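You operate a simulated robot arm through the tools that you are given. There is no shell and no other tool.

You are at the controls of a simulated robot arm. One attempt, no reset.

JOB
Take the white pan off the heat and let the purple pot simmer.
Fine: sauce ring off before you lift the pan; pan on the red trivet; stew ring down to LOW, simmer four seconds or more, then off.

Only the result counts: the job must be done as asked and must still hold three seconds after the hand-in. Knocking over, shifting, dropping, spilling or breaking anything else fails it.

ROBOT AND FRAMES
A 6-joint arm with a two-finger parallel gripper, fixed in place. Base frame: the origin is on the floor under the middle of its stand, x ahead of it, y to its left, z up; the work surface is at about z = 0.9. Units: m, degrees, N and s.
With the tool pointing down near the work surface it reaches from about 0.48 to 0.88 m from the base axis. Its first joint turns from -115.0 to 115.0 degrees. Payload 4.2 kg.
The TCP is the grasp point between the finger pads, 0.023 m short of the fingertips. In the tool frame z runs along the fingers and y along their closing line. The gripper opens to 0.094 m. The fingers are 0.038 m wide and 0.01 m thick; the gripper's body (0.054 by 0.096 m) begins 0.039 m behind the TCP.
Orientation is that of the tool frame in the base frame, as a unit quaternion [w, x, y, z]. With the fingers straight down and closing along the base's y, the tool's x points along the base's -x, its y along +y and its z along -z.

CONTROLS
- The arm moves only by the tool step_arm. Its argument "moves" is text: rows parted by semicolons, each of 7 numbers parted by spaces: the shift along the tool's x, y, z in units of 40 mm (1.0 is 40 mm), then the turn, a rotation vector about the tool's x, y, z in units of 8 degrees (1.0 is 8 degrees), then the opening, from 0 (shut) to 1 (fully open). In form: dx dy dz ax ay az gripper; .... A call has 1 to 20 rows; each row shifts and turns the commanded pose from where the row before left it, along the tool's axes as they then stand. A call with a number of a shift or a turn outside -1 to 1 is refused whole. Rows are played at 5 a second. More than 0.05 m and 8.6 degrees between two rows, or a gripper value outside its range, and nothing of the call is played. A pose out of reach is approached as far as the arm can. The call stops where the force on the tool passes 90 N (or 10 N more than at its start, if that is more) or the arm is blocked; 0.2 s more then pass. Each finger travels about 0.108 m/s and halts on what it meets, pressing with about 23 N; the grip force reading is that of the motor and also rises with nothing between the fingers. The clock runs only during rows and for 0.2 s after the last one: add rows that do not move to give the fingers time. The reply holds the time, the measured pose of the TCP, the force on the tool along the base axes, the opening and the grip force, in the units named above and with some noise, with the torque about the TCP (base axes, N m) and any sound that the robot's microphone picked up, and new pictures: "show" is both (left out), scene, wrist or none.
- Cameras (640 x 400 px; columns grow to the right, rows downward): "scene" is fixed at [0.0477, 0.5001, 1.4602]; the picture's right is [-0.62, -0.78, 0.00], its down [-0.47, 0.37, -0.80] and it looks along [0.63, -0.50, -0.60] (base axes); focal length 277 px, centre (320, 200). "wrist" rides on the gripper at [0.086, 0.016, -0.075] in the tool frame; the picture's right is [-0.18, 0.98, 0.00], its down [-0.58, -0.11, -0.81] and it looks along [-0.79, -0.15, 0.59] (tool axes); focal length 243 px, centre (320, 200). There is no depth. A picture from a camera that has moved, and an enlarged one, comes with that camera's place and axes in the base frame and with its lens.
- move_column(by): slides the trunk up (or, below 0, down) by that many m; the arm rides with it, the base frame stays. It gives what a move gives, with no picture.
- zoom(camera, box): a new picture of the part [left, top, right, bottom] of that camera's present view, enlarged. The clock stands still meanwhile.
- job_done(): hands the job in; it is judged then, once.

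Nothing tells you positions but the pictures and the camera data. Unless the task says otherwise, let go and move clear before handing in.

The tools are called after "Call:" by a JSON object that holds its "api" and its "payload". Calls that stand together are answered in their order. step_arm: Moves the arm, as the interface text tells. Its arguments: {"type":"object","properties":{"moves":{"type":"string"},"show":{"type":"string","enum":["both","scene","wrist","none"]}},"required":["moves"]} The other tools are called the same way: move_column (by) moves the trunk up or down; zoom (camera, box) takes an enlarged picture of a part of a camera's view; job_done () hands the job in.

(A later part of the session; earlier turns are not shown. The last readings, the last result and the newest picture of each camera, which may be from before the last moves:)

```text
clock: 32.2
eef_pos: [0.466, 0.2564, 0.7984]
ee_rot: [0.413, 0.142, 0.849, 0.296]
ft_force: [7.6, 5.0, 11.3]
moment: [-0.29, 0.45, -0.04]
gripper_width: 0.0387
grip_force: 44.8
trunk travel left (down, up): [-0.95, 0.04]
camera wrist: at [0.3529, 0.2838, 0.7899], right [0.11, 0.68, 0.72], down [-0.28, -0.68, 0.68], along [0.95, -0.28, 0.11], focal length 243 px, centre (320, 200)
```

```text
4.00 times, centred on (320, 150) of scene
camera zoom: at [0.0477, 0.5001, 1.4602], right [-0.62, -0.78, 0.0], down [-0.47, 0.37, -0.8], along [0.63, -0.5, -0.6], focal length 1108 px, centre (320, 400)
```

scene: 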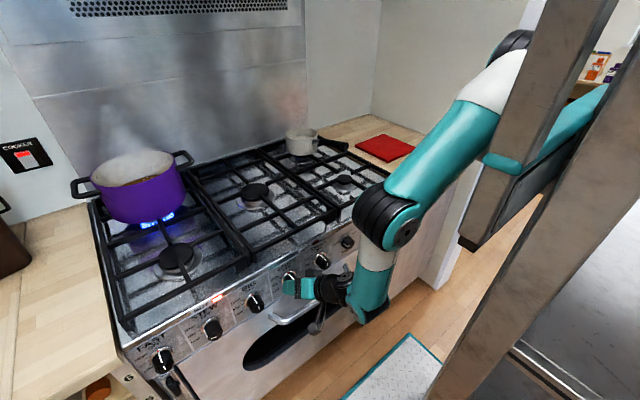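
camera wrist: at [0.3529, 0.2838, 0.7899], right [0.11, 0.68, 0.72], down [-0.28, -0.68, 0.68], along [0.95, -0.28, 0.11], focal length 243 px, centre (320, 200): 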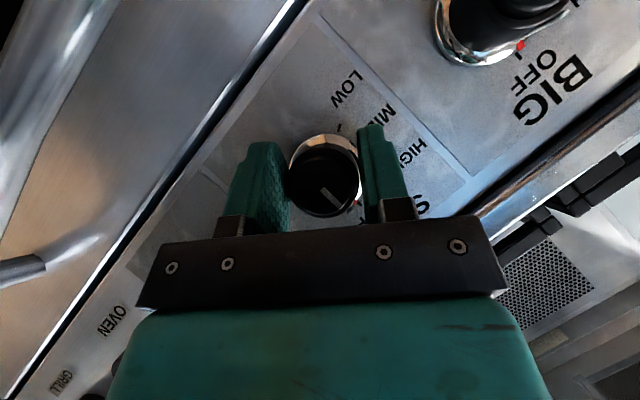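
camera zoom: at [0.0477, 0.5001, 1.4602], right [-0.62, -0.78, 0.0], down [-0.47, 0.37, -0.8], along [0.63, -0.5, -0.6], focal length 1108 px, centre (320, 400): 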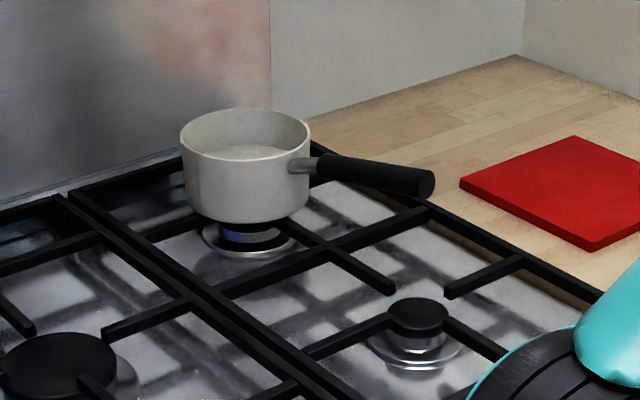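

The pan's flame has gone out. I'll release, back off and check that the pointer is on OFF.

Call:
{"api": "step_arm", "payload": {"moves": "0 0 0 0 0 0 0.64; 0 0 0 0 0 0 0.64; 0.54 0 -0.69 0 0 0 0.64; 0.54 0 -0.69 0 0 0 0.64; 0 0 0 0 0 0 0.64"}}

Call:
{"api": "zoom", "payload": {"camera": "wrist", "box": [220, 80, 460, 230]}}

Call:
{"api": "zoom", "payload": {"camera": "scene", "box": [260, 120, 340, 170]}}

Call:
{"api": "zoom", "payload": {"camera": "scene", "box": [180, 250, 340, 350]}}

```text
clock: 33.4
eef_pos: [0.395, 0.2532, 0.7945]
ee_rot: [0.413, 0.143, 0.85, 0.294]
ft_force: [-0.5, 0.3, -0.2]
moment: [-0.02, 0.02, 0.03]
gripper_width: 0.06
grip_force: 0.1
trunk travel left (down, up): [-0.95, 0.04]
camera wrist: at [0.282, 0.282, 0.7873], right [0.11, 0.68, 0.72], down [-0.28, -0.68, 0.68], along [0.95, -0.28, 0.11], focal length 243 px, centre (320, 200)
```

scene: 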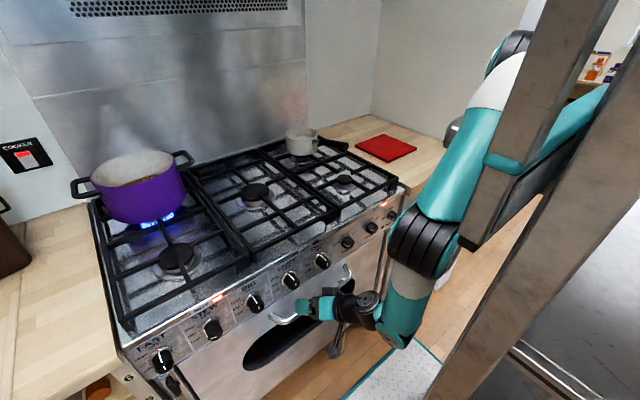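
wrist: 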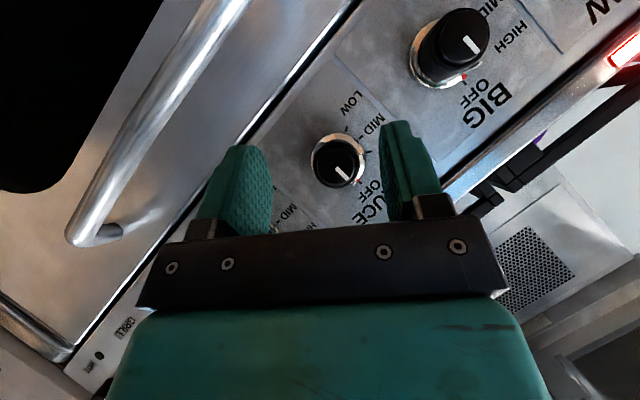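

```text
2.67 times, centred on (340, 155) of wrist
camera zoom: at [0.282, 0.282, 0.7873], right [0.11, 0.68, 0.72], down [-0.28, -0.68, 0.68], along [0.95, -0.28, 0.11], focal length 647 px, centre (267, 320)
```

zoom: 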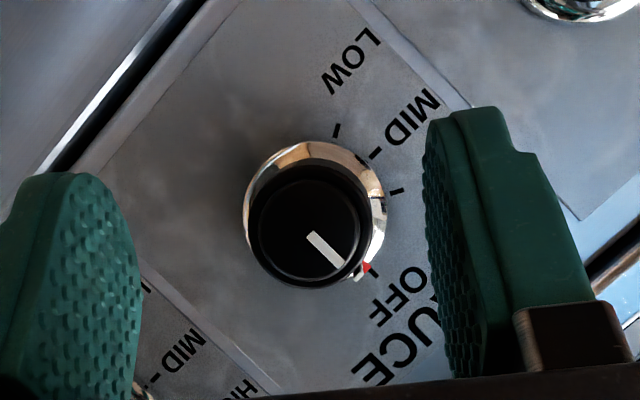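

```text
8.00 times, centred on (300, 145) of scene
camera zoom: at [0.0477, 0.5001, 1.4602], right [-0.62, -0.78, 0.0], down [-0.47, 0.37, -0.8], along [0.63, -0.5, -0.6], focal length 2217 px, centre (480, 640)
```

zoom: 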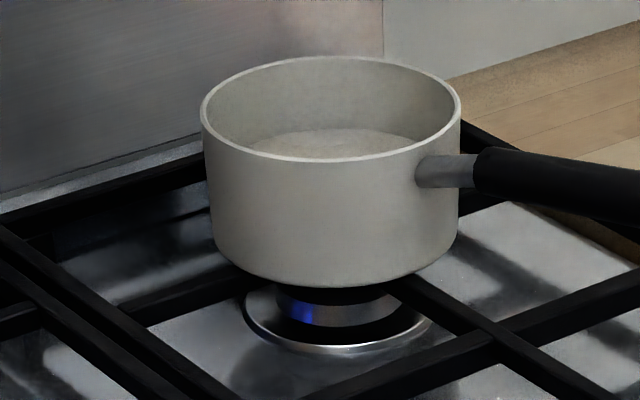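

```text
4.00 times, centred on (260, 300) of scene
camera zoom: at [0.0477, 0.5001, 1.4602], right [-0.62, -0.78, 0.0], down [-0.47, 0.37, -0.8], along [0.63, -0.5, -0.6], focal length 1108 px, centre (560, -200)
```

zoom: 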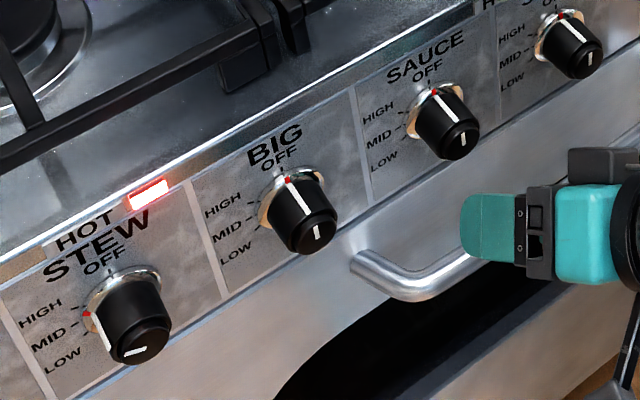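

SAUCE is at OFF and the flame is out; the remaining blue spot is a reflection. Next is the STEW knob at about y≈0.48, so I'll un-swing and slide left in front of the panel.

Call:
{"api": "step_arm", "payload": {"moves": "0 0 0 0.578 0 -0.738 0.64; 0 0 0 0.578 0 -0.738 0.64; 0 0 0 0.578 0 -0.738 0.64; 0 0 0 0.578 0 -0.738 0.64; 0 0 0 0.578 0 -0.738 0.64; 0 0.92 0 0 0 0 0.64; 0 0.92 0 0 0 0 0.64; 0 0.92 0 0 0 0 0.64; 0 0.92 0 0 0 0 0.64; 0 0.92 0 0 0 0 0.64; 0 0.92 0 0 0 0 0.64; 0 0 0 0 0 0 0.64"}}

Call:
{"api": "zoom", "payload": {"camera": "wrist", "box": [220, 80, 460, 230]}}

```text
clock: 36.0
eef_pos: [0.3855, 0.3758, 0.8338]
ee_rot: [0.436, 0.002, 0.9, 0.005]
ft_force: [-0.2, -0.9, -0.2]
moment: [0.02, -0.02, 0.01]
gripper_width: 0.0601
grip_force: 0.1
out of reach, approached as far as the arm can: row 8, 9, 10, 11
trunk travel left (down, up): [-0.95, 0.04]
camera wrist: at [0.2728, 0.3929, 0.8115], right [0.11, 0.98, 0.16], down [-0.27, -0.12, 0.95], along [0.95, -0.15, 0.26], focal length 243 px, centre (320, 200)
```

scene: 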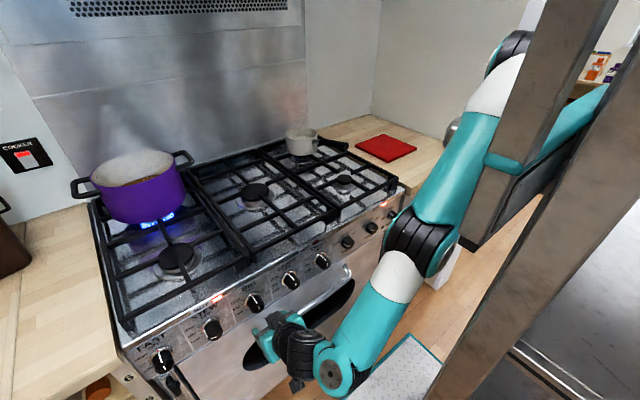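
wrist: 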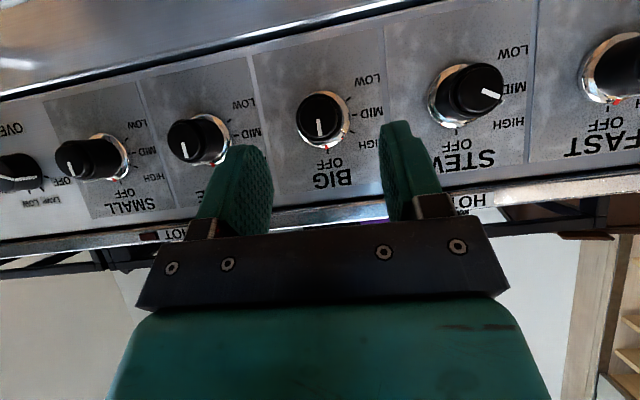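

```text
2.67 times, centred on (340, 155) of wrist
camera zoom: at [0.2728, 0.3929, 0.8115], right [0.11, 0.98, 0.16], down [-0.27, -0.12, 0.95], along [0.95, -0.15, 0.26], focal length 647 px, centre (267, 320)
```

zoom: 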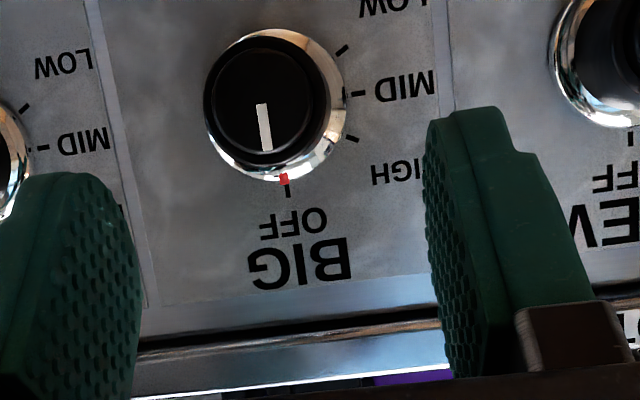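

The arm is nearly straight, and the trunk is too high for this reach. I'll raise the hand first, then lower the trunk by 0.14 m to get more elbow bend.

Call:
{"api": "step_arm", "payload": {"moves": "-0.787 0 -0.617 0 0 0 0.64; -0.787 0 -0.617 0 0 0 0.64; -0.787 0 -0.617 0 0 0 0.64; 0 0 0 0 0 0 0.64", "show": "none"}}

Call:
{"api": "move_column", "payload": {"by": -0.14}}

```text
clock: 37.0
eef_pos: [0.3851, 0.3744, 0.9539]
ee_rot: [0.437, 0.002, 0.899, 0.005]
ft_force: [0.8, 0.0, -0.3]
moment: [0.02, -0.02, 0.0]
gripper_width: 0.0603
grip_force: 0.0
trunk travel left (down, up): [-0.95, 0.04]
```

```text
clock: 38.7
eef_pos: [0.3845, 0.375, 0.8148]
ee_rot: [0.437, 0.002, 0.899, 0.006]
ft_force: [0.0, -0.9, -0.1]
moment: [0.02, 0.01, 0.0]
gripper_width: 0.0603
grip_force: 0.0
trunk travel left (down, up): [-0.81, 0.18]
```

Call:
{"api": "step_arm", "payload": {"moves": "0.098 0.858 0.077 0 0 0 0.64; 0.098 0.858 0.077 0 0 0 0.64; 0.098 0.858 0.077 0 0 0 0.64; 0 0 0 0 0 0 0.64"}}

Call:
{"api": "zoom", "payload": {"camera": "wrist", "box": [220, 60, 460, 210]}}

```text
clock: 39.7
eef_pos: [0.3867, 0.4447, 0.8043]
ee_rot: [0.438, 0.002, 0.899, 0.005]
ft_force: [0.3, 0.5, -0.2]
moment: [-0.02, -0.03, -0.01]
gripper_width: 0.0604
grip_force: 0.0
out of reach, approached as far as the arm can: row 3
trunk travel left (down, up): [-0.81, 0.18]
camera wrist: at [0.2719, 0.4628, 0.7824], right [0.11, 0.98, 0.15], down [-0.27, -0.12, 0.95], along [0.95, -0.15, 0.26], focal length 243 px, centre (320, 200)
```

scene: 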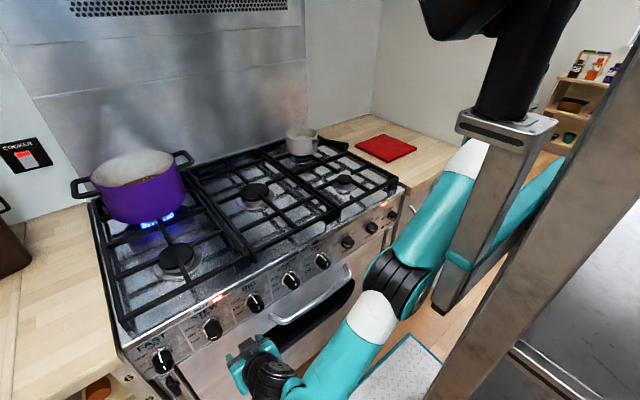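
wrist: 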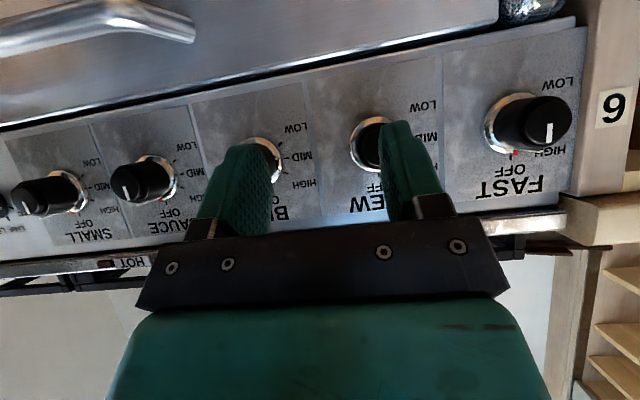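

```text
2.67 times, centred on (340, 135) of wrist
camera zoom: at [0.2719, 0.4628, 0.7824], right [0.11, 0.98, 0.15], down [-0.27, -0.12, 0.95], along [0.95, -0.15, 0.26], focal length 647 px, centre (267, 373)
```

zoom: 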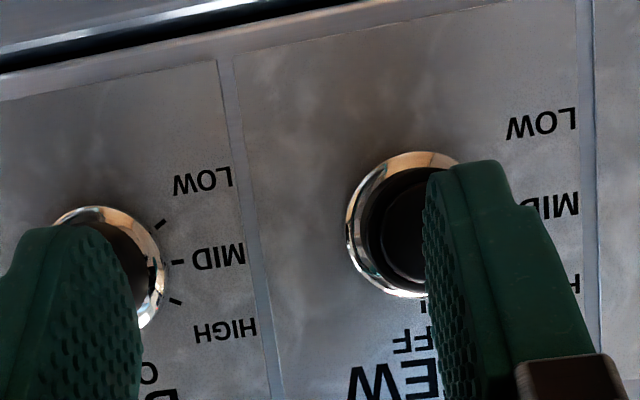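

Still near full extension. I'll lower the trunk further, by 0.2 m, raising the hand by the same amount first.

Call:
{"api": "step_arm", "payload": {"moves": "-0.787 0 -0.617 0 0 0 0.64; -0.787 0 -0.617 0 0 0 0.64; -0.787 0 -0.617 0 0 0 0.64; -0.787 0 -0.617 0 0 0 0.64; -0.787 0 -0.617 0 0 0 0.64; 0 0 0 0 0 0 0.64", "show": "none"}}

Call:
{"api": "move_column", "payload": {"by": -0.2}}

```text
clock: 41.1
eef_pos: [0.3855, 0.4375, 0.9923]
ee_rot: [0.438, -0.002, 0.899, -0.004]
ft_force: [-0.8, 0.7, 0.6]
moment: [0.04, 0.03, -0.01]
gripper_width: 0.0602
grip_force: 0.0
trunk travel left (down, up): [-0.81, 0.18]
```

```text
clock: 43.2
eef_pos: [0.3847, 0.4357, 0.793]
ee_rot: [0.438, -0.002, 0.899, -0.003]
ft_force: [-0.5, -0.2, 0.1]
moment: [-0.01, -0.03, 0.01]
gripper_width: 0.06
grip_force: 0.1
trunk travel left (down, up): [-0.61, 0.38]
```

Call:
{"api": "step_arm", "payload": {"moves": "-0.07 0.53 -0.055 0 0 0 0.64; -0.07 0.53 -0.055 0 0 0 0.64; 0 0 0 0 0 0 0.64"}}

Call:
{"api": "zoom", "payload": {"camera": "wrist", "box": [220, 60, 460, 210]}}

```text
clock: 44.0
eef_pos: [0.386, 0.4833, 0.8111]
ee_rot: [0.437, 0.002, 0.899, 0.006]
ft_force: [0.8, 0.1, 0.3]
moment: [-0.01, 0.0, 0.02]
gripper_width: 0.0603
grip_force: 0.0
trunk travel left (down, up): [-0.61, 0.38]
camera wrist: at [0.2723, 0.5016, 0.7894], right [0.11, 0.98, 0.16], down [-0.27, -0.12, 0.95], along [0.95, -0.15, 0.26], focal length 243 px, centre (320, 200)
```

scene: 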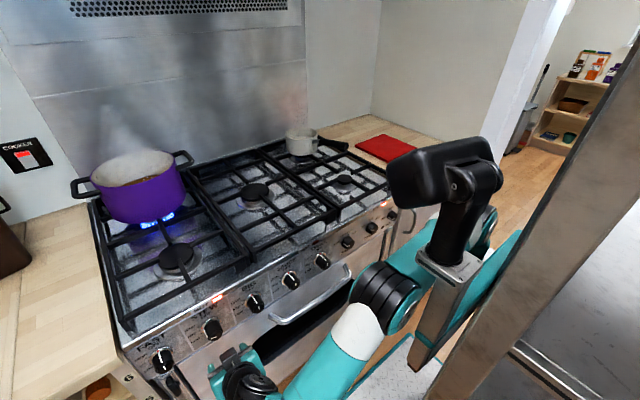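
wrist: 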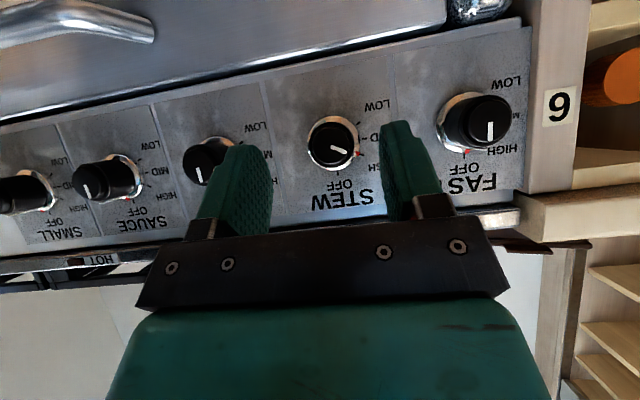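

```text
2.67 times, centred on (340, 135) of wrist
camera zoom: at [0.2723, 0.5016, 0.7894], right [0.11, 0.98, 0.16], down [-0.27, -0.12, 0.95], along [0.95, -0.15, 0.26], focal length 647 px, centre (267, 373)
```

zoom: 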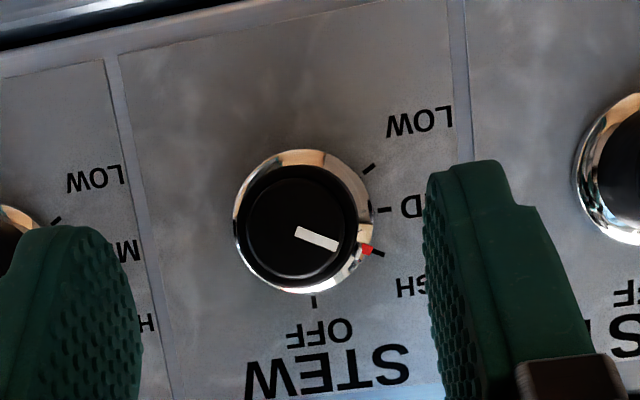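

STEW is at HIGH, so LOW is 60° counter-clockwise. The knob axis is at y≈0.486, z≈0.800. I'll pre-swing to +37.5° at standoff and check the reach.

Call:
{"api": "step_arm", "payload": {"moves": "0 0 0 -0.578 0 0.738 0.64; 0 0 0 -0.578 0 0.738 0.64; 0 0 0 -0.578 0 0.738 0.64; 0 0 0 -0.578 0 0.738 0.64; 0 0 0 -0.578 0 0.738 0.64; 0 0 0 0 0 0 0.64"}}

```text
clock: 45.6
eef_pos: [0.3878, 0.4711, 0.7828]
ee_rot: [0.42, 0.135, 0.856, 0.271]
ft_force: [-0.7, 0.3, 0.2]
moment: [0.0, 0.03, 0.0]
gripper_width: 0.0599
grip_force: 0.0
trunk travel left (down, up): [-0.61, 0.38]
stopped in row 6: the arm was blocked; the commanded pose is now the measured one
camera wrist: at [0.2757, 0.499, 0.7734], right [0.11, 0.72, 0.69], down [-0.28, -0.64, 0.72], along [0.95, -0.27, 0.13], focal length 243 px, centre (320, 200)
```

scene: 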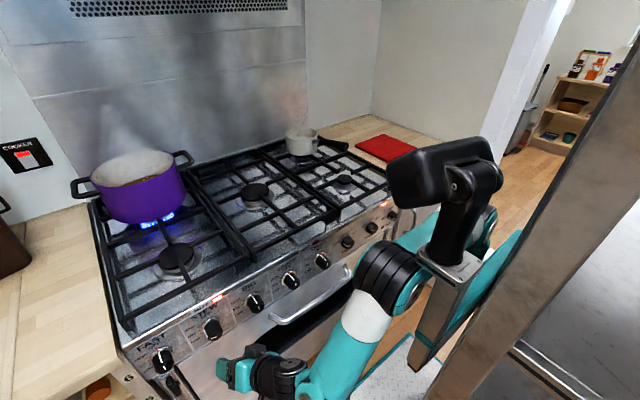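
wrist: 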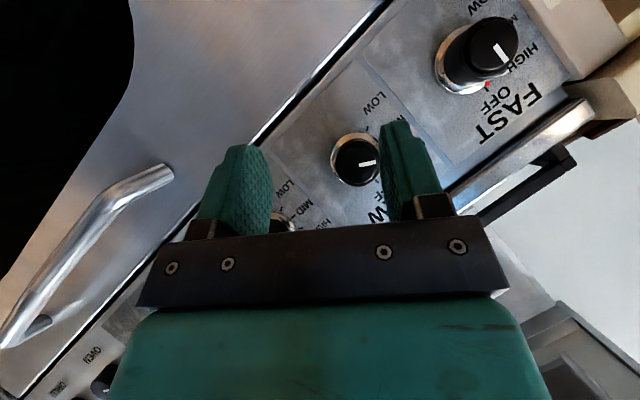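

The arm got blocked, probably with the elbow too near the carriage. I'll raise the trunk a little to find a middle setting.

Call:
{"api": "move_column", "payload": {"by": 0.08}}

Call:
{"api": "step_arm", "payload": {"moves": "0.5 0.3 0.4 0 0 0 0.64; 0.5 0.3 0.4 0 0 0 0.64; 0 0 0 0 0 0 0.64"}}

```text
clock: 46.8
eef_pos: [0.3884, 0.4713, 0.8637]
ee_rot: [0.419, 0.135, 0.856, 0.272]
ft_force: [-0.4, -0.2, 0.0]
moment: [0.01, -0.01, 0.0]
gripper_width: 0.0602
grip_force: 0.2
trunk travel left (down, up): [-0.69, 0.3]
```

```text
clock: 47.6
eef_pos: [0.3904, 0.5216, 0.8361]
ee_rot: [0.419, 0.133, 0.856, 0.273]
ft_force: [-0.1, -0.1, 0.2]
moment: [-0.03, 0.01, -0.06]
gripper_width: 0.0601
grip_force: 0.1
trunk travel left (down, up): [-0.69, 0.3]
camera wrist: at [0.277, 0.5494, 0.8258], right [0.11, 0.72, 0.69], down [-0.28, -0.64, 0.71], along [0.95, -0.27, 0.13], focal length 243 px, centre (320, 200)
```

scene: 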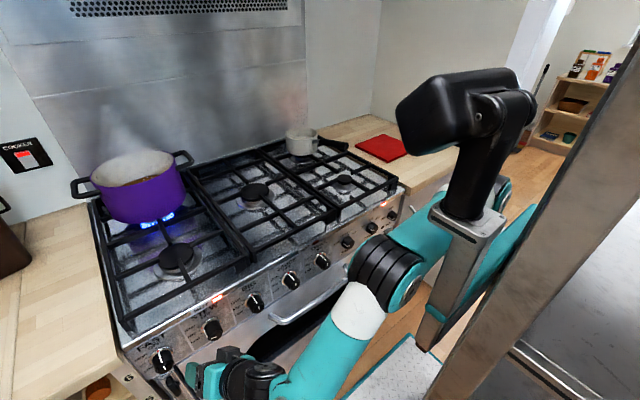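
wrist: 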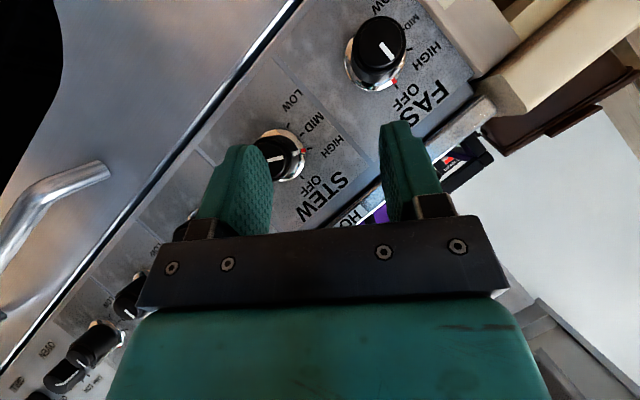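

Call:
{"api": "step_arm", "payload": {"moves": "0.01 -0.624 0.165 0 0 0 0.64; 0.01 -0.624 0.165 0 0 0 0.64; 0 0 0 0 0 0 0.64"}}

Call:
{"api": "zoom", "payload": {"camera": "wrist", "box": [220, 80, 460, 230]}}

```text
clock: 48.4
eef_pos: [0.3989, 0.4866, 0.7993]
ee_rot: [0.419, 0.135, 0.856, 0.272]
ft_force: [-0.1, -0.9, 0.1]
moment: [0.01, 0.02, 0.03]
gripper_width: 0.0604
grip_force: 0.1
trunk travel left (down, up): [-0.69, 0.3]
camera wrist: at [0.2859, 0.5144, 0.7909], right [0.11, 0.72, 0.69], down [-0.28, -0.64, 0.71], along [0.95, -0.27, 0.13], focal length 243 px, centre (320, 200)
```

scene: 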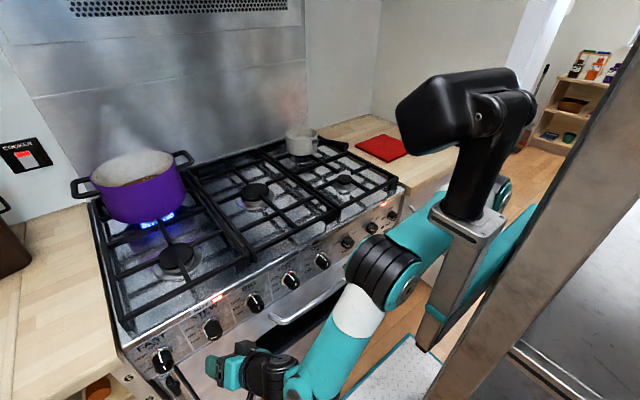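
wrist: 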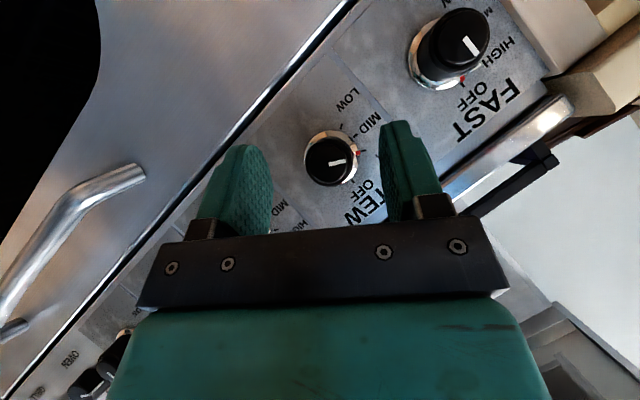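

```text
2.67 times, centred on (340, 155) of wrist
camera zoom: at [0.2859, 0.5144, 0.7909], right [0.11, 0.72, 0.69], down [-0.28, -0.64, 0.71], along [0.95, -0.27, 0.13], focal length 647 px, centre (267, 320)
```

zoom: 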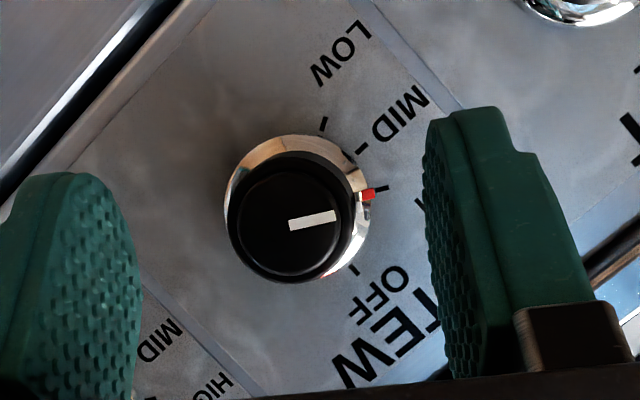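

Reachable here at +35°. I'll quickly test the full swing to about −25° and back at standoff before gripping.

Call:
{"api": "step_arm", "payload": {"moves": "0 0 0 0.578 0 -0.738 0.64; 0 0 0 0.578 0 -0.738 0.64; 0 0 0 0.578 0 -0.738 0.64; 0 0 0 0.578 0 -0.738 0.64; 0 0 0 0.578 0 -0.738 0.64; 0 0 0 0.578 0 -0.738 0.64; 0 0 0 0.578 0 -0.738 0.64; 0 0 0 0.578 0 -0.738 0.64; 0 0 0 0 0 0 0.64; 0 0 0 -0.578 0 0.738 0.64; 0 0 0 -0.578 0 0.738 0.64; 0 0 0 -0.578 0 0.738 0.64; 0 0 0 -0.578 0 0.738 0.64; 0 0 0 -0.578 0 0.738 0.64; 0 0 0 -0.578 0 0.738 0.64; 0 0 0 -0.578 0 0.738 0.64; 0 0 0 -0.578 0 0.738 0.64; 0 0 0 0 0 0 0.64", "show": "none"}}

```text
clock: 52.2
eef_pos: [0.3966, 0.4172, 0.8118]
ee_rot: [0.419, 0.133, 0.856, 0.273]
ft_force: [-0.1, -0.3, -0.7]
moment: [-0.05, -0.03, 0.01]
gripper_width: 0.0602
grip_force: 0.0
out of reach, approached as far as the arm can: row 5, 6, 7, 8
trunk travel left (down, up): [-0.69, 0.3]
```

The negative side runs out of reach here, since the wrist moves too far out, so the usable range starts near +5°. I'll return and test the positive side up to +65°.

Call:
{"api": "step_arm", "payload": {"moves": "0.46 0.616 0.414 0 0 0 0.64; 0.46 0.616 0.414 0 0 0 0.64; 0 0 0 -0.578 0 0.738 0.64; 0 0 0 -0.578 0 0.738 0.64; 0 0 0 -0.578 0 0.738 0.64; 0 0 0 -0.578 0 0.738 0.64; 0 0 0 0 0 0 0.64", "show": "both"}}

```text
clock: 53.8
eef_pos: [0.3988, 0.486, 0.8002]
ee_rot: [0.371, 0.237, 0.756, 0.485]
ft_force: [0.5, 0.0, 0.7]
moment: [0.02, -0.01, -0.02]
gripper_width: 0.0603
grip_force: 0.1
trunk travel left (down, up): [-0.69, 0.3]
camera wrist: at [0.2862, 0.5147, 0.8045], right [0.11, 0.28, 0.95], down [-0.28, -0.91, 0.3], along [0.95, -0.3, -0.02], focal length 243 px, centre (320, 200)
```

scene: 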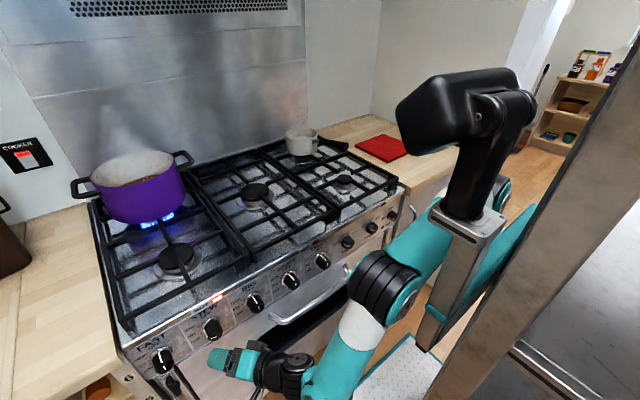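
wrist: 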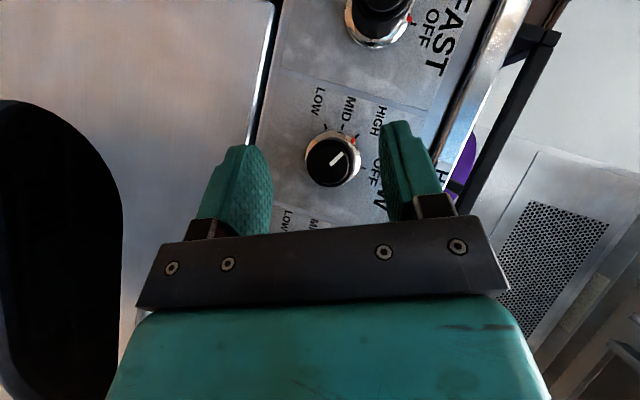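

+65° is reached cleanly. Since the negative side is limited by arm length, I'll check whether about +88° works too, so I can use a +25° to +85° swing.

Call:
{"api": "step_arm", "payload": {"moves": "0 0 0 -0.578 0 0.738 0.64; 0 0 0 -0.578 0 0.738 0.64; 0 0 0 -0.578 0 0.738 0.64; 0 0 0 0 0 0 0.64", "show": "both"}}

```text
clock: 54.8
eef_pos: [0.4002, 0.4868, 0.8004]
ee_rot: [0.317, 0.304, 0.646, 0.624]
ft_force: [-0.5, -0.5, 0.4]
moment: [0.01, 0.02, 0.03]
gripper_width: 0.0605
grip_force: 0.0
trunk travel left (down, up): [-0.69, 0.3]
camera wrist: at [0.2869, 0.5107, 0.8143], right [0.11, -0.11, 0.99], down [-0.28, -0.96, -0.07], along [0.95, -0.27, -0.14], focal length 243 px, centre (320, 200)
```

scene: 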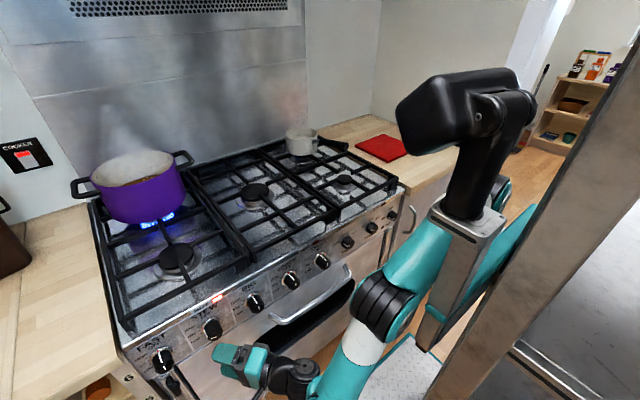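
wrist: 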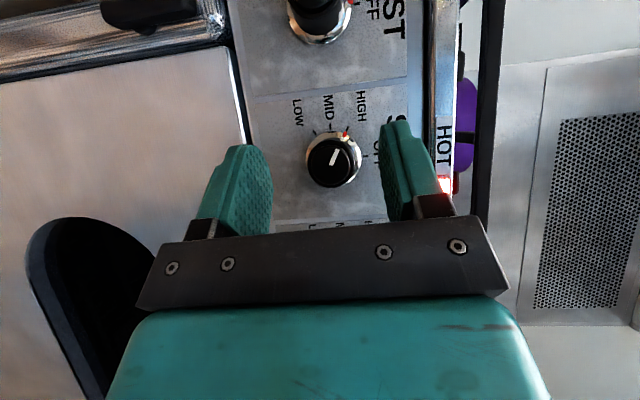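

+88° works too. I'll approach the STEW knob at this angle, close on it, and then turn it 60° counter-clockwise down to about +28°.

Call:
{"api": "step_arm", "payload": {"moves": "-0.34 -0.008 0.422 0 0 0 0.64; -0.34 -0.008 0.422 0 0 0 0.64; -0.34 -0.008 0.422 0 0 0 0.64; 0 0 0 0 0 0 0.64"}}

Call:
{"api": "zoom", "payload": {"camera": "wrist", "box": [220, 80, 460, 230]}}

```text
clock: 55.8
eef_pos: [0.4651, 0.4873, 0.7997]
ee_rot: [0.317, 0.303, 0.647, 0.624]
ft_force: [0.6, 0.1, -0.3]
moment: [0.0, 0.01, -0.02]
gripper_width: 0.0603
grip_force: 0.1
trunk travel left (down, up): [-0.69, 0.3]
camera wrist: at [0.3517, 0.51, 0.8134], right [0.11, -0.11, 0.99], down [-0.28, -0.96, -0.07], along [0.95, -0.27, -0.14], focal length 243 px, centre (320, 200)
```

scene: 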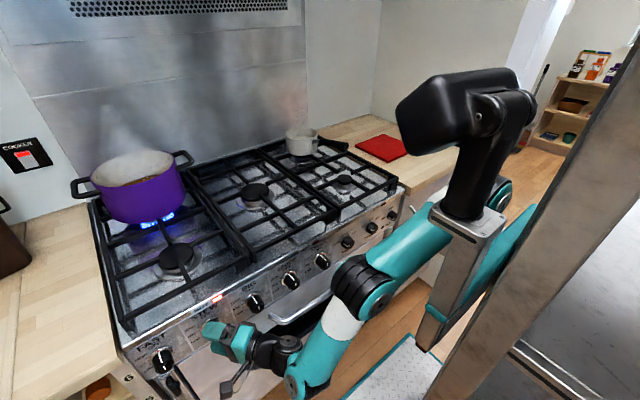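
wrist: 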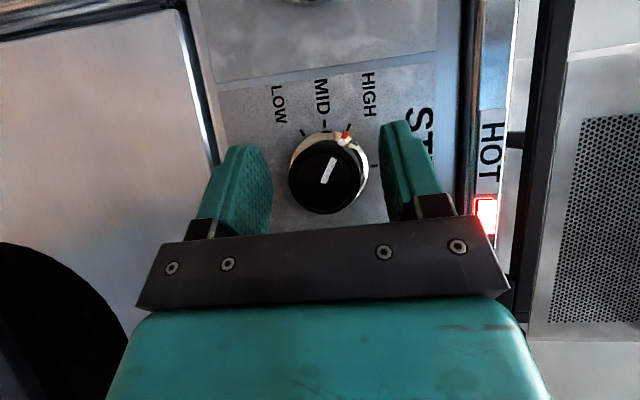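

```text
2.67 times, centred on (340, 155) of wrist
camera zoom: at [0.3517, 0.51, 0.8134], right [0.11, -0.11, 0.99], down [-0.28, -0.96, -0.07], along [0.95, -0.27, -0.14], focal length 647 px, centre (267, 320)
```

zoom: 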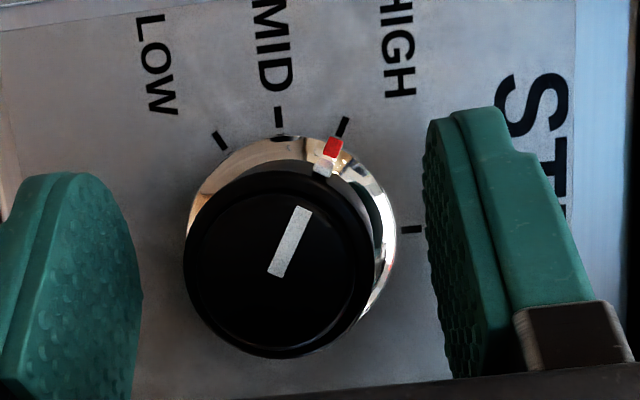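

The knob is well centred between the fingers. Closing, then turning 60° counter-clockwise to LOW.

Call:
{"api": "step_arm", "payload": {"moves": "0 0 0 0 0 0 0; 0 0 0 0 0 0 0; 0 0 0 0 0 0 0; 0 0 0 0.578 0 -0.738 0; 0 0 0 0.578 0 -0.738 0; 0 0 0 0.578 0 -0.738 0; 0 0 0 0.578 0 -0.738 0; 0 0 0 0.578 0 -0.738 0; 0 0 0 0.578 0 -0.738 0; 0 0 0 0.578 0 -0.738 0; 0 0 0 0.578 0 -0.738 0; 0 0 0 0 0 0 0"}}

Call:
{"api": "zoom", "payload": {"camera": "wrist", "box": [220, 80, 460, 230]}}

Call:
{"api": "zoom", "payload": {"camera": "scene", "box": [80, 140, 240, 240]}}

```text
clock: 58.4
eef_pos: [0.4643, 0.486, 0.7989]
ee_rot: [0.425, 0.106, 0.873, 0.215]
ft_force: [6.2, 6.7, -4.9]
moment: [0.25, -0.68, 0.71]
gripper_width: 0.0384
grip_force: 45.3
trunk travel left (down, up): [-0.69, 0.3]
camera wrist: at [0.3515, 0.5114, 0.786], right [0.11, 0.8, 0.59], down [-0.28, -0.54, 0.79], along [0.95, -0.25, 0.16], focal length 243 px, centre (320, 200)
```

scene: 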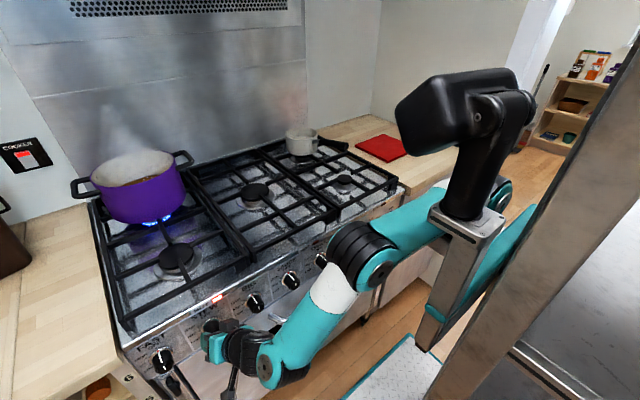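
wrist: 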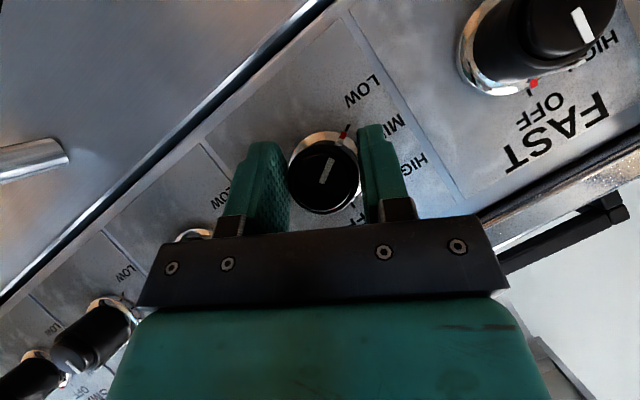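

```text
2.67 times, centred on (340, 155) of wrist
camera zoom: at [0.3515, 0.5114, 0.786], right [0.11, 0.8, 0.59], down [-0.28, -0.54, 0.79], along [0.95, -0.25, 0.16], focal length 647 px, centre (267, 320)
```

zoom: 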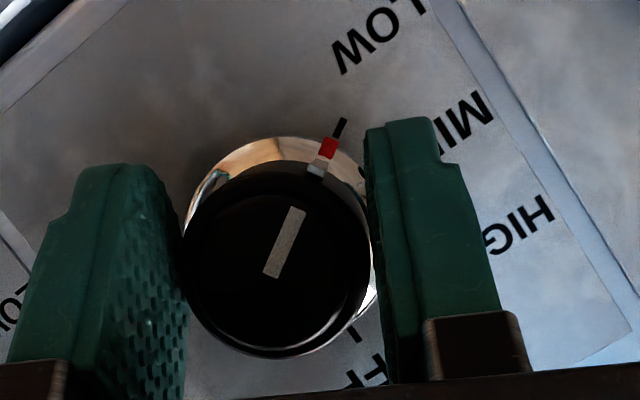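

```text
4.00 times, centred on (160, 190) of scene
camera zoom: at [0.0477, 0.5001, 1.4602], right [-0.62, -0.78, 0.0], down [-0.47, 0.37, -0.8], along [0.63, -0.5, -0.6], focal length 1108 px, centre (960, 240)
```

zoom: 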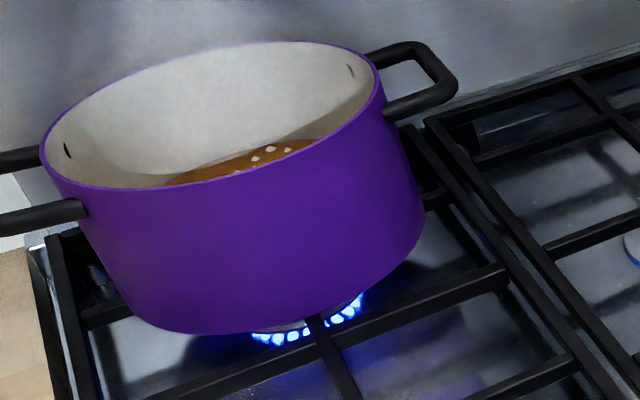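

The marker is on the LOW tick and the flame has dropped. I'll hold still and let it simmer for 8 s or more.

Call:
{"api": "step_arm", "payload": {"moves": "0 0 0 0 0 0 0; 0 0 0 0 0 0 0; 0 0 0 0 0 0 0; 0 0 0 0 0 0 0; 0 0 0 0 0 0 0; 0 0 0 0 0 0 0; 0 0 0 0 0 0 0; 0 0 0 0 0 0 0; 0 0 0 0 0 0 0; 0 0 0 0 0 0 0; 0 0 0 0 0 0 0; 0 0 0 0 0 0 0; 0 0 0 0 0 0 0; 0 0 0 0 0 0 0; 0 0 0 0 0 0 0; 0 0 0 0 0 0 0; 0 0 0 0 0 0 0; 0 0 0 0 0 0 0; 0 0 0 0 0 0 0; 0 0 0 0 0 0 0", "show": "none"}}

Call:
{"api": "step_arm", "payload": {"moves": "0 0 0 0 0 0 0; 0 0 0 0 0 0 0; 0 0 0 0 0 0 0; 0 0 0 0 0 0 0; 0 0 0 0 0 0 0; 0 0 0 0 0 0 0; 0 0 0 0 0 0 0; 0 0 0 0 0 0 0; 0 0 0 0 0 0 0; 0 0 0 0 0 0 0; 0 0 0 0 0 0 0; 0 0 0 0 0 0 0; 0 0 0 0 0 0 0; 0 0 0 0 0 0 0; 0 0 0 0 0 0 0; 0 0 0 0 0 0 0; 0 0 0 0 0 0 0; 0 0 0 0 0 0 0; 0 0 0 0 0 0 0; 0 0 0 0 0 0 0", "show": "scene"}}

Call:
{"api": "zoom", "payload": {"camera": "scene", "box": [80, 140, 240, 240]}}

Call:
{"api": "zoom", "payload": {"camera": "wrist", "box": [220, 80, 460, 230]}}

```text
clock: 62.6
eef_pos: [0.4633, 0.4854, 0.8003]
ee_rot: [0.426, 0.107, 0.872, 0.215]
ft_force: [-1.6, -1.8, -16.8]
moment: [0.24, 0.23, 0.28]
gripper_width: 0.0383
grip_force: 45.0
trunk travel left (down, up): [-0.69, 0.3]
```

```text
clock: 66.8
eef_pos: [0.4644, 0.4853, 0.7992]
ee_rot: [0.426, 0.106, 0.872, 0.216]
ft_force: [-4.9, -5.1, -20.0]
moment: [0.24, 0.24, 0.23]
gripper_width: 0.0384
grip_force: 44.5
trunk travel left (down, up): [-0.69, 0.3]
```

scene: 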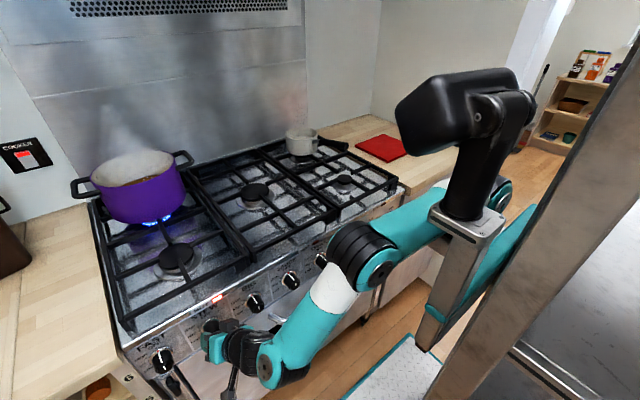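

```text
4.00 times, centred on (160, 190) of scene
camera zoom: at [0.0477, 0.5001, 1.4602], right [-0.62, -0.78, 0.0], down [-0.47, 0.37, -0.8], along [0.63, -0.5, -0.6], focal length 1108 px, centre (960, 240)
```

zoom: 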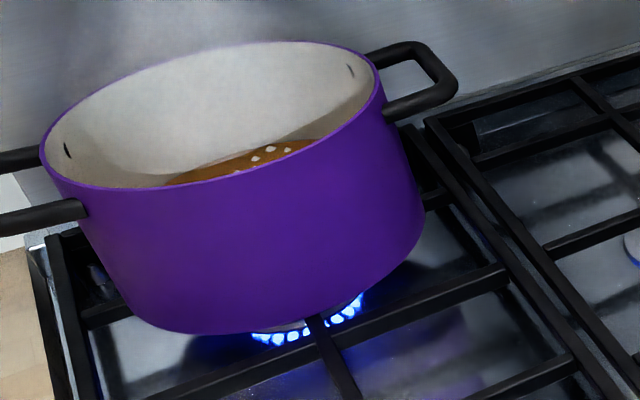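

```text
2.67 times, centred on (340, 155) of wrist
camera zoom: at [0.3516, 0.5115, 0.7862], right [0.11, 0.8, 0.59], down [-0.28, -0.54, 0.79], along [0.95, -0.25, 0.16], focal length 647 px, centre (267, 320)
```

zoom: 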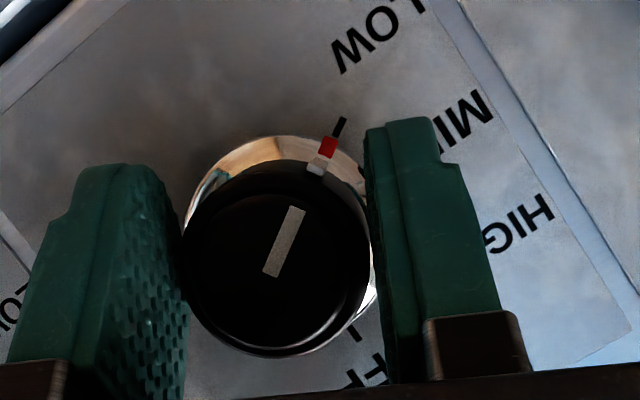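

It has simmered at LOW for over 8 s. I'd rather not linger at HIGH while regrasping, so I'll release with the knob still at LOW, back off, and test a long swing of about 28° to 118°. That would let one sweep carry the knob almost to OFF.

Call:
{"api": "step_arm", "payload": {"moves": "0 0 0 0 0 0 0.64; 0 0 0 0 0 0 0.64; 0.5 0 -0.64 0 0 0 0.64; 0.5 0 -0.64 0 0 0 0.64; 0 0 0 -0.578 0 0.738 0.64; 0 0 0 -0.578 0 0.738 0.64; 0 0 0 -0.578 0 0.738 0.64; 0 0 0 -0.578 0 0.738 0.64; 0 0 0 -0.578 0 0.738 0.64; 0 0 0 -0.578 0 0.738 0.64; 0 0 0 -0.578 0 0.738 0.64; 0 0 0 -0.578 0 0.738 0.64; 0 0 0 -0.578 0 0.738 0.64; 0 0 0 -0.578 0 0.738 0.64; 0 0 0 -0.578 0 0.738 0.64; 0 0 0 -0.578 0 0.738 0.64; 0 0 0 0 0 0 0.64"}}

Call:
{"api": "zoom", "payload": {"camera": "wrist", "box": [220, 80, 460, 230]}}

```text
clock: 70.4
eef_pos: [0.3985, 0.486, 0.7991]
ee_rot: [0.228, 0.374, 0.464, 0.77]
ft_force: [0.2, 0.1, -0.1]
moment: [-0.01, -0.05, -0.02]
gripper_width: 0.0604
grip_force: 0.1
trunk travel left (down, up): [-0.69, 0.3]
camera wrist: at [0.2862, 0.499, 0.8231], right [0.11, -0.59, 0.8], down [-0.28, -0.79, -0.54], along [0.95, -0.16, -0.25], focal length 243 px, centre (320, 200)
```

scene: 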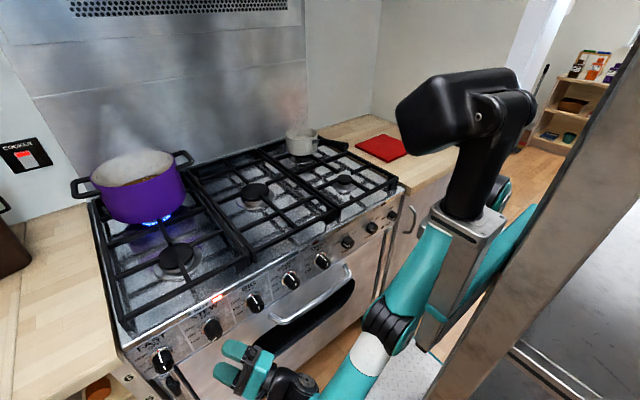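
wrist: 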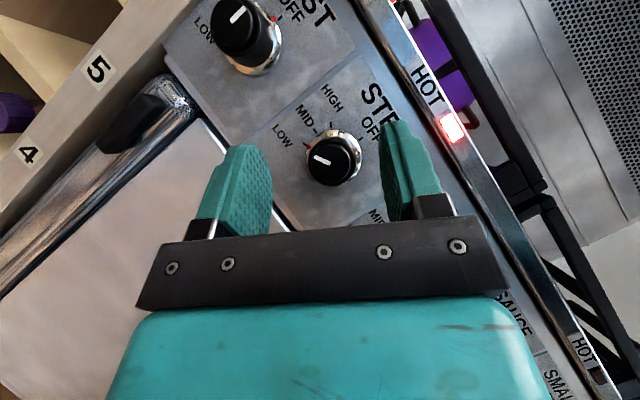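

```text
2.67 times, centred on (340, 155) of wrist
camera zoom: at [0.2862, 0.499, 0.8231], right [0.11, -0.59, 0.8], down [-0.28, -0.79, -0.54], along [0.95, -0.16, -0.25], focal length 647 px, centre (267, 320)
```

zoom: 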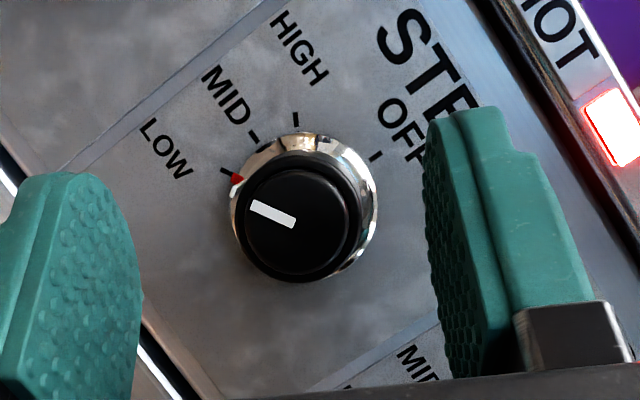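

118° is reached cleanly and the knob stays at LOW. I'll test up to 148°, which would allow a single 120° sweep.

Call:
{"api": "step_arm", "payload": {"moves": "0 0 0 -0.578 0 0.738 0.64; 0 0 0 -0.578 0 0.738 0.64; 0 0 0 -0.578 0 0.738 0.64; 0 0 0 -0.578 0 0.738 0.64; 0 0 0 0 0 0 0.64"}}

```text
clock: 71.6
eef_pos: [0.4101, 0.4699, 0.8225]
ee_rot: [0.125, 0.414, 0.348, 0.832]
ft_force: [0.0, 0.0, -0.1]
moment: [0.04, -0.01, 0.01]
gripper_width: 0.0604
grip_force: 0.1
out of reach, approached as far as the arm can: row 1, 2, 3, 4
trunk travel left (down, up): [-0.69, 0.3]
camera wrist: at [0.2986, 0.4674, 0.8542], right [0.2, -0.81, 0.56], down [-0.27, -0.59, -0.76], along [0.94, 0.0, -0.34], focal length 243 px, centre (320, 200)
```

scene: 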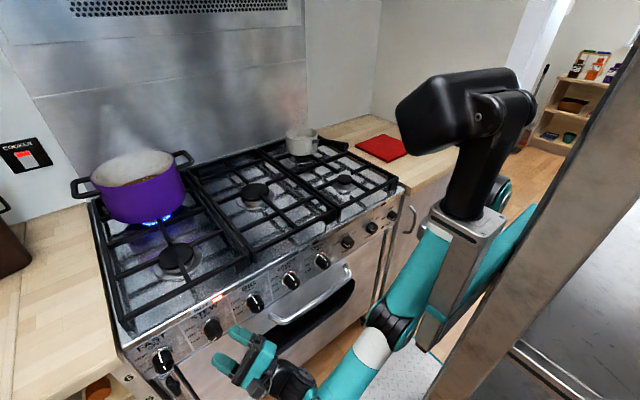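
wrist: 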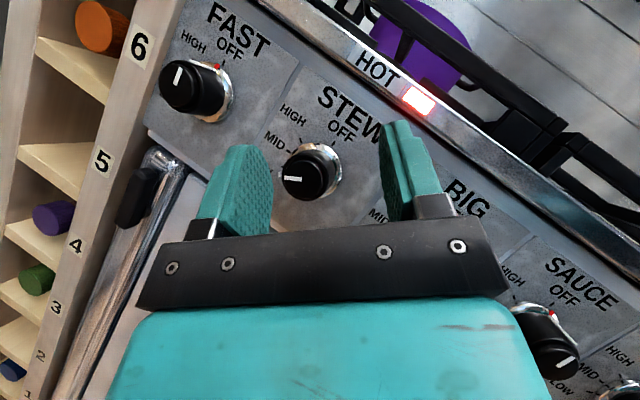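

The limit is about 118° here because of arm length. Lowering the trunk about 0.08 m should allow roughly 25° to 118°. I'll straighten the tool, swing back to 25°, raise it a bit, then lower the trunk.

Call:
{"api": "step_arm", "payload": {"moves": "0 0 0 -0.446 0 -0.36 0.64; 0 0 0 0.574 0 -0.733 0.64; 0 0 0 0.574 0 -0.733 0.64; 0 0 0 0.574 0 -0.733 0.64; 0 0 0 0.574 0 -0.733 0.64; 0 0 0 0.574 0 -0.733 0.64; 0 0 0 0.574 0 -0.733 0.64; 0 0 0 0.574 0 -0.733 0.64; 0 0 0 0.574 0 -0.733 0.64; 0 0 0 0.574 0 -0.733 0.64; 0 0 0 0.574 0 -0.733 0.64; 0 0 0 0.574 0 -0.733 0.64; 0 0 0 0.574 0 -0.733 0.64; 0 0 0 0.574 0 -0.733 0.64; 0 0 0 0.574 0 -0.733 0.64; 0 0 0 0.574 0 -0.733 0.64; -0.424 0.472 -0.332 0 0 0 0.64; -0.424 0.472 -0.332 0 0 0 0.64; 0 0 0 0 0 0 0.64", "show": "none"}}

Call:
{"api": "move_column", "payload": {"by": -0.08}}

```text
clock: 75.6
eef_pos: [0.4127, 0.5063, 0.8644]
ee_rot: [0.399, 0.069, 0.89, 0.209]
ft_force: [0.6, 0.8, -0.4]
moment: [0.03, 0.0, 0.02]
gripper_width: 0.0602
grip_force: 0.0
out of reach, approached as far as the arm can: row 1, 2, 3
trunk travel left (down, up): [-0.69, 0.3]
```

```text
clock: 76.8
eef_pos: [0.4112, 0.5058, 0.7844]
ee_rot: [0.399, 0.069, 0.89, 0.209]
ft_force: [-0.2, -0.6, 0.9]
moment: [0.0, -0.02, 0.0]
gripper_width: 0.0602
grip_force: 0.0
trunk travel left (down, up): [-0.61, 0.38]
```

Call:
{"api": "step_arm", "payload": {"moves": "0 0 0 0.241 -0.52 0.202 0.64; -0.363 -0.143 0.015 0 0 0 0.64; -0.362 -0.142 0.015 0 0 0 0.64; 0 0 0 0 0 0 0.64"}}

Call:
{"api": "zoom", "payload": {"camera": "wrist", "box": [220, 80, 460, 230]}}

```text
clock: 77.8
eef_pos: [0.4303, 0.4853, 0.799]
ee_rot: [0.427, 0.096, 0.877, 0.196]
ft_force: [0.2, 0.3, -0.1]
moment: [-0.01, -0.01, -0.03]
gripper_width: 0.0602
grip_force: 0.1
trunk travel left (down, up): [-0.61, 0.38]
camera wrist: at [0.3174, 0.5108, 0.7852], right [0.11, 0.83, 0.55], down [-0.28, -0.51, 0.82], along [0.95, -0.25, 0.17], focal length 243 px, centre (320, 200)
```

scene: 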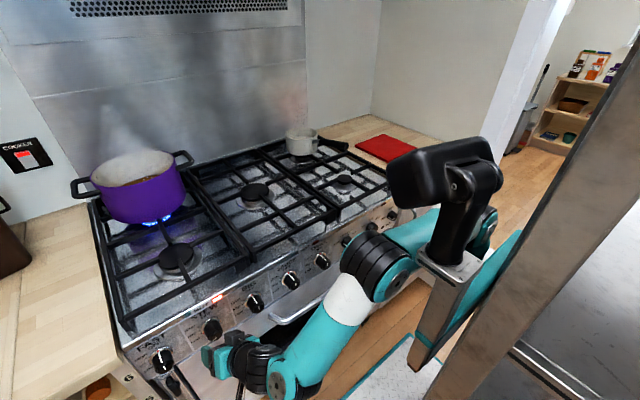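
wrist: 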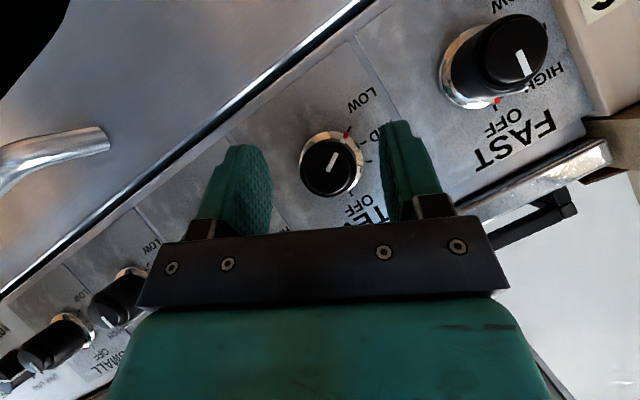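

```text
2.67 times, centred on (340, 155) of wrist
camera zoom: at [0.3174, 0.5108, 0.7852], right [0.11, 0.83, 0.55], down [-0.28, -0.51, 0.82], along [0.95, -0.25, 0.17], focal length 647 px, centre (267, 320)
```

zoom: 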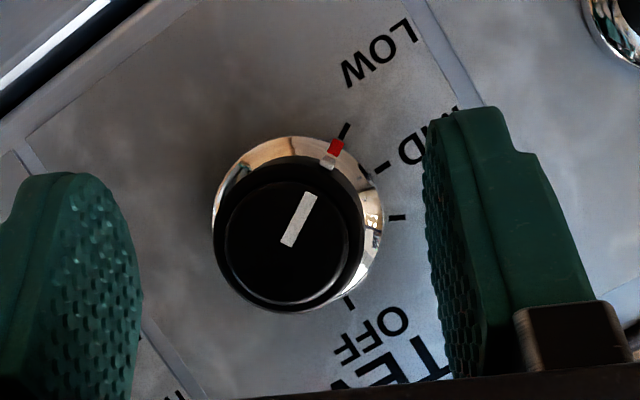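

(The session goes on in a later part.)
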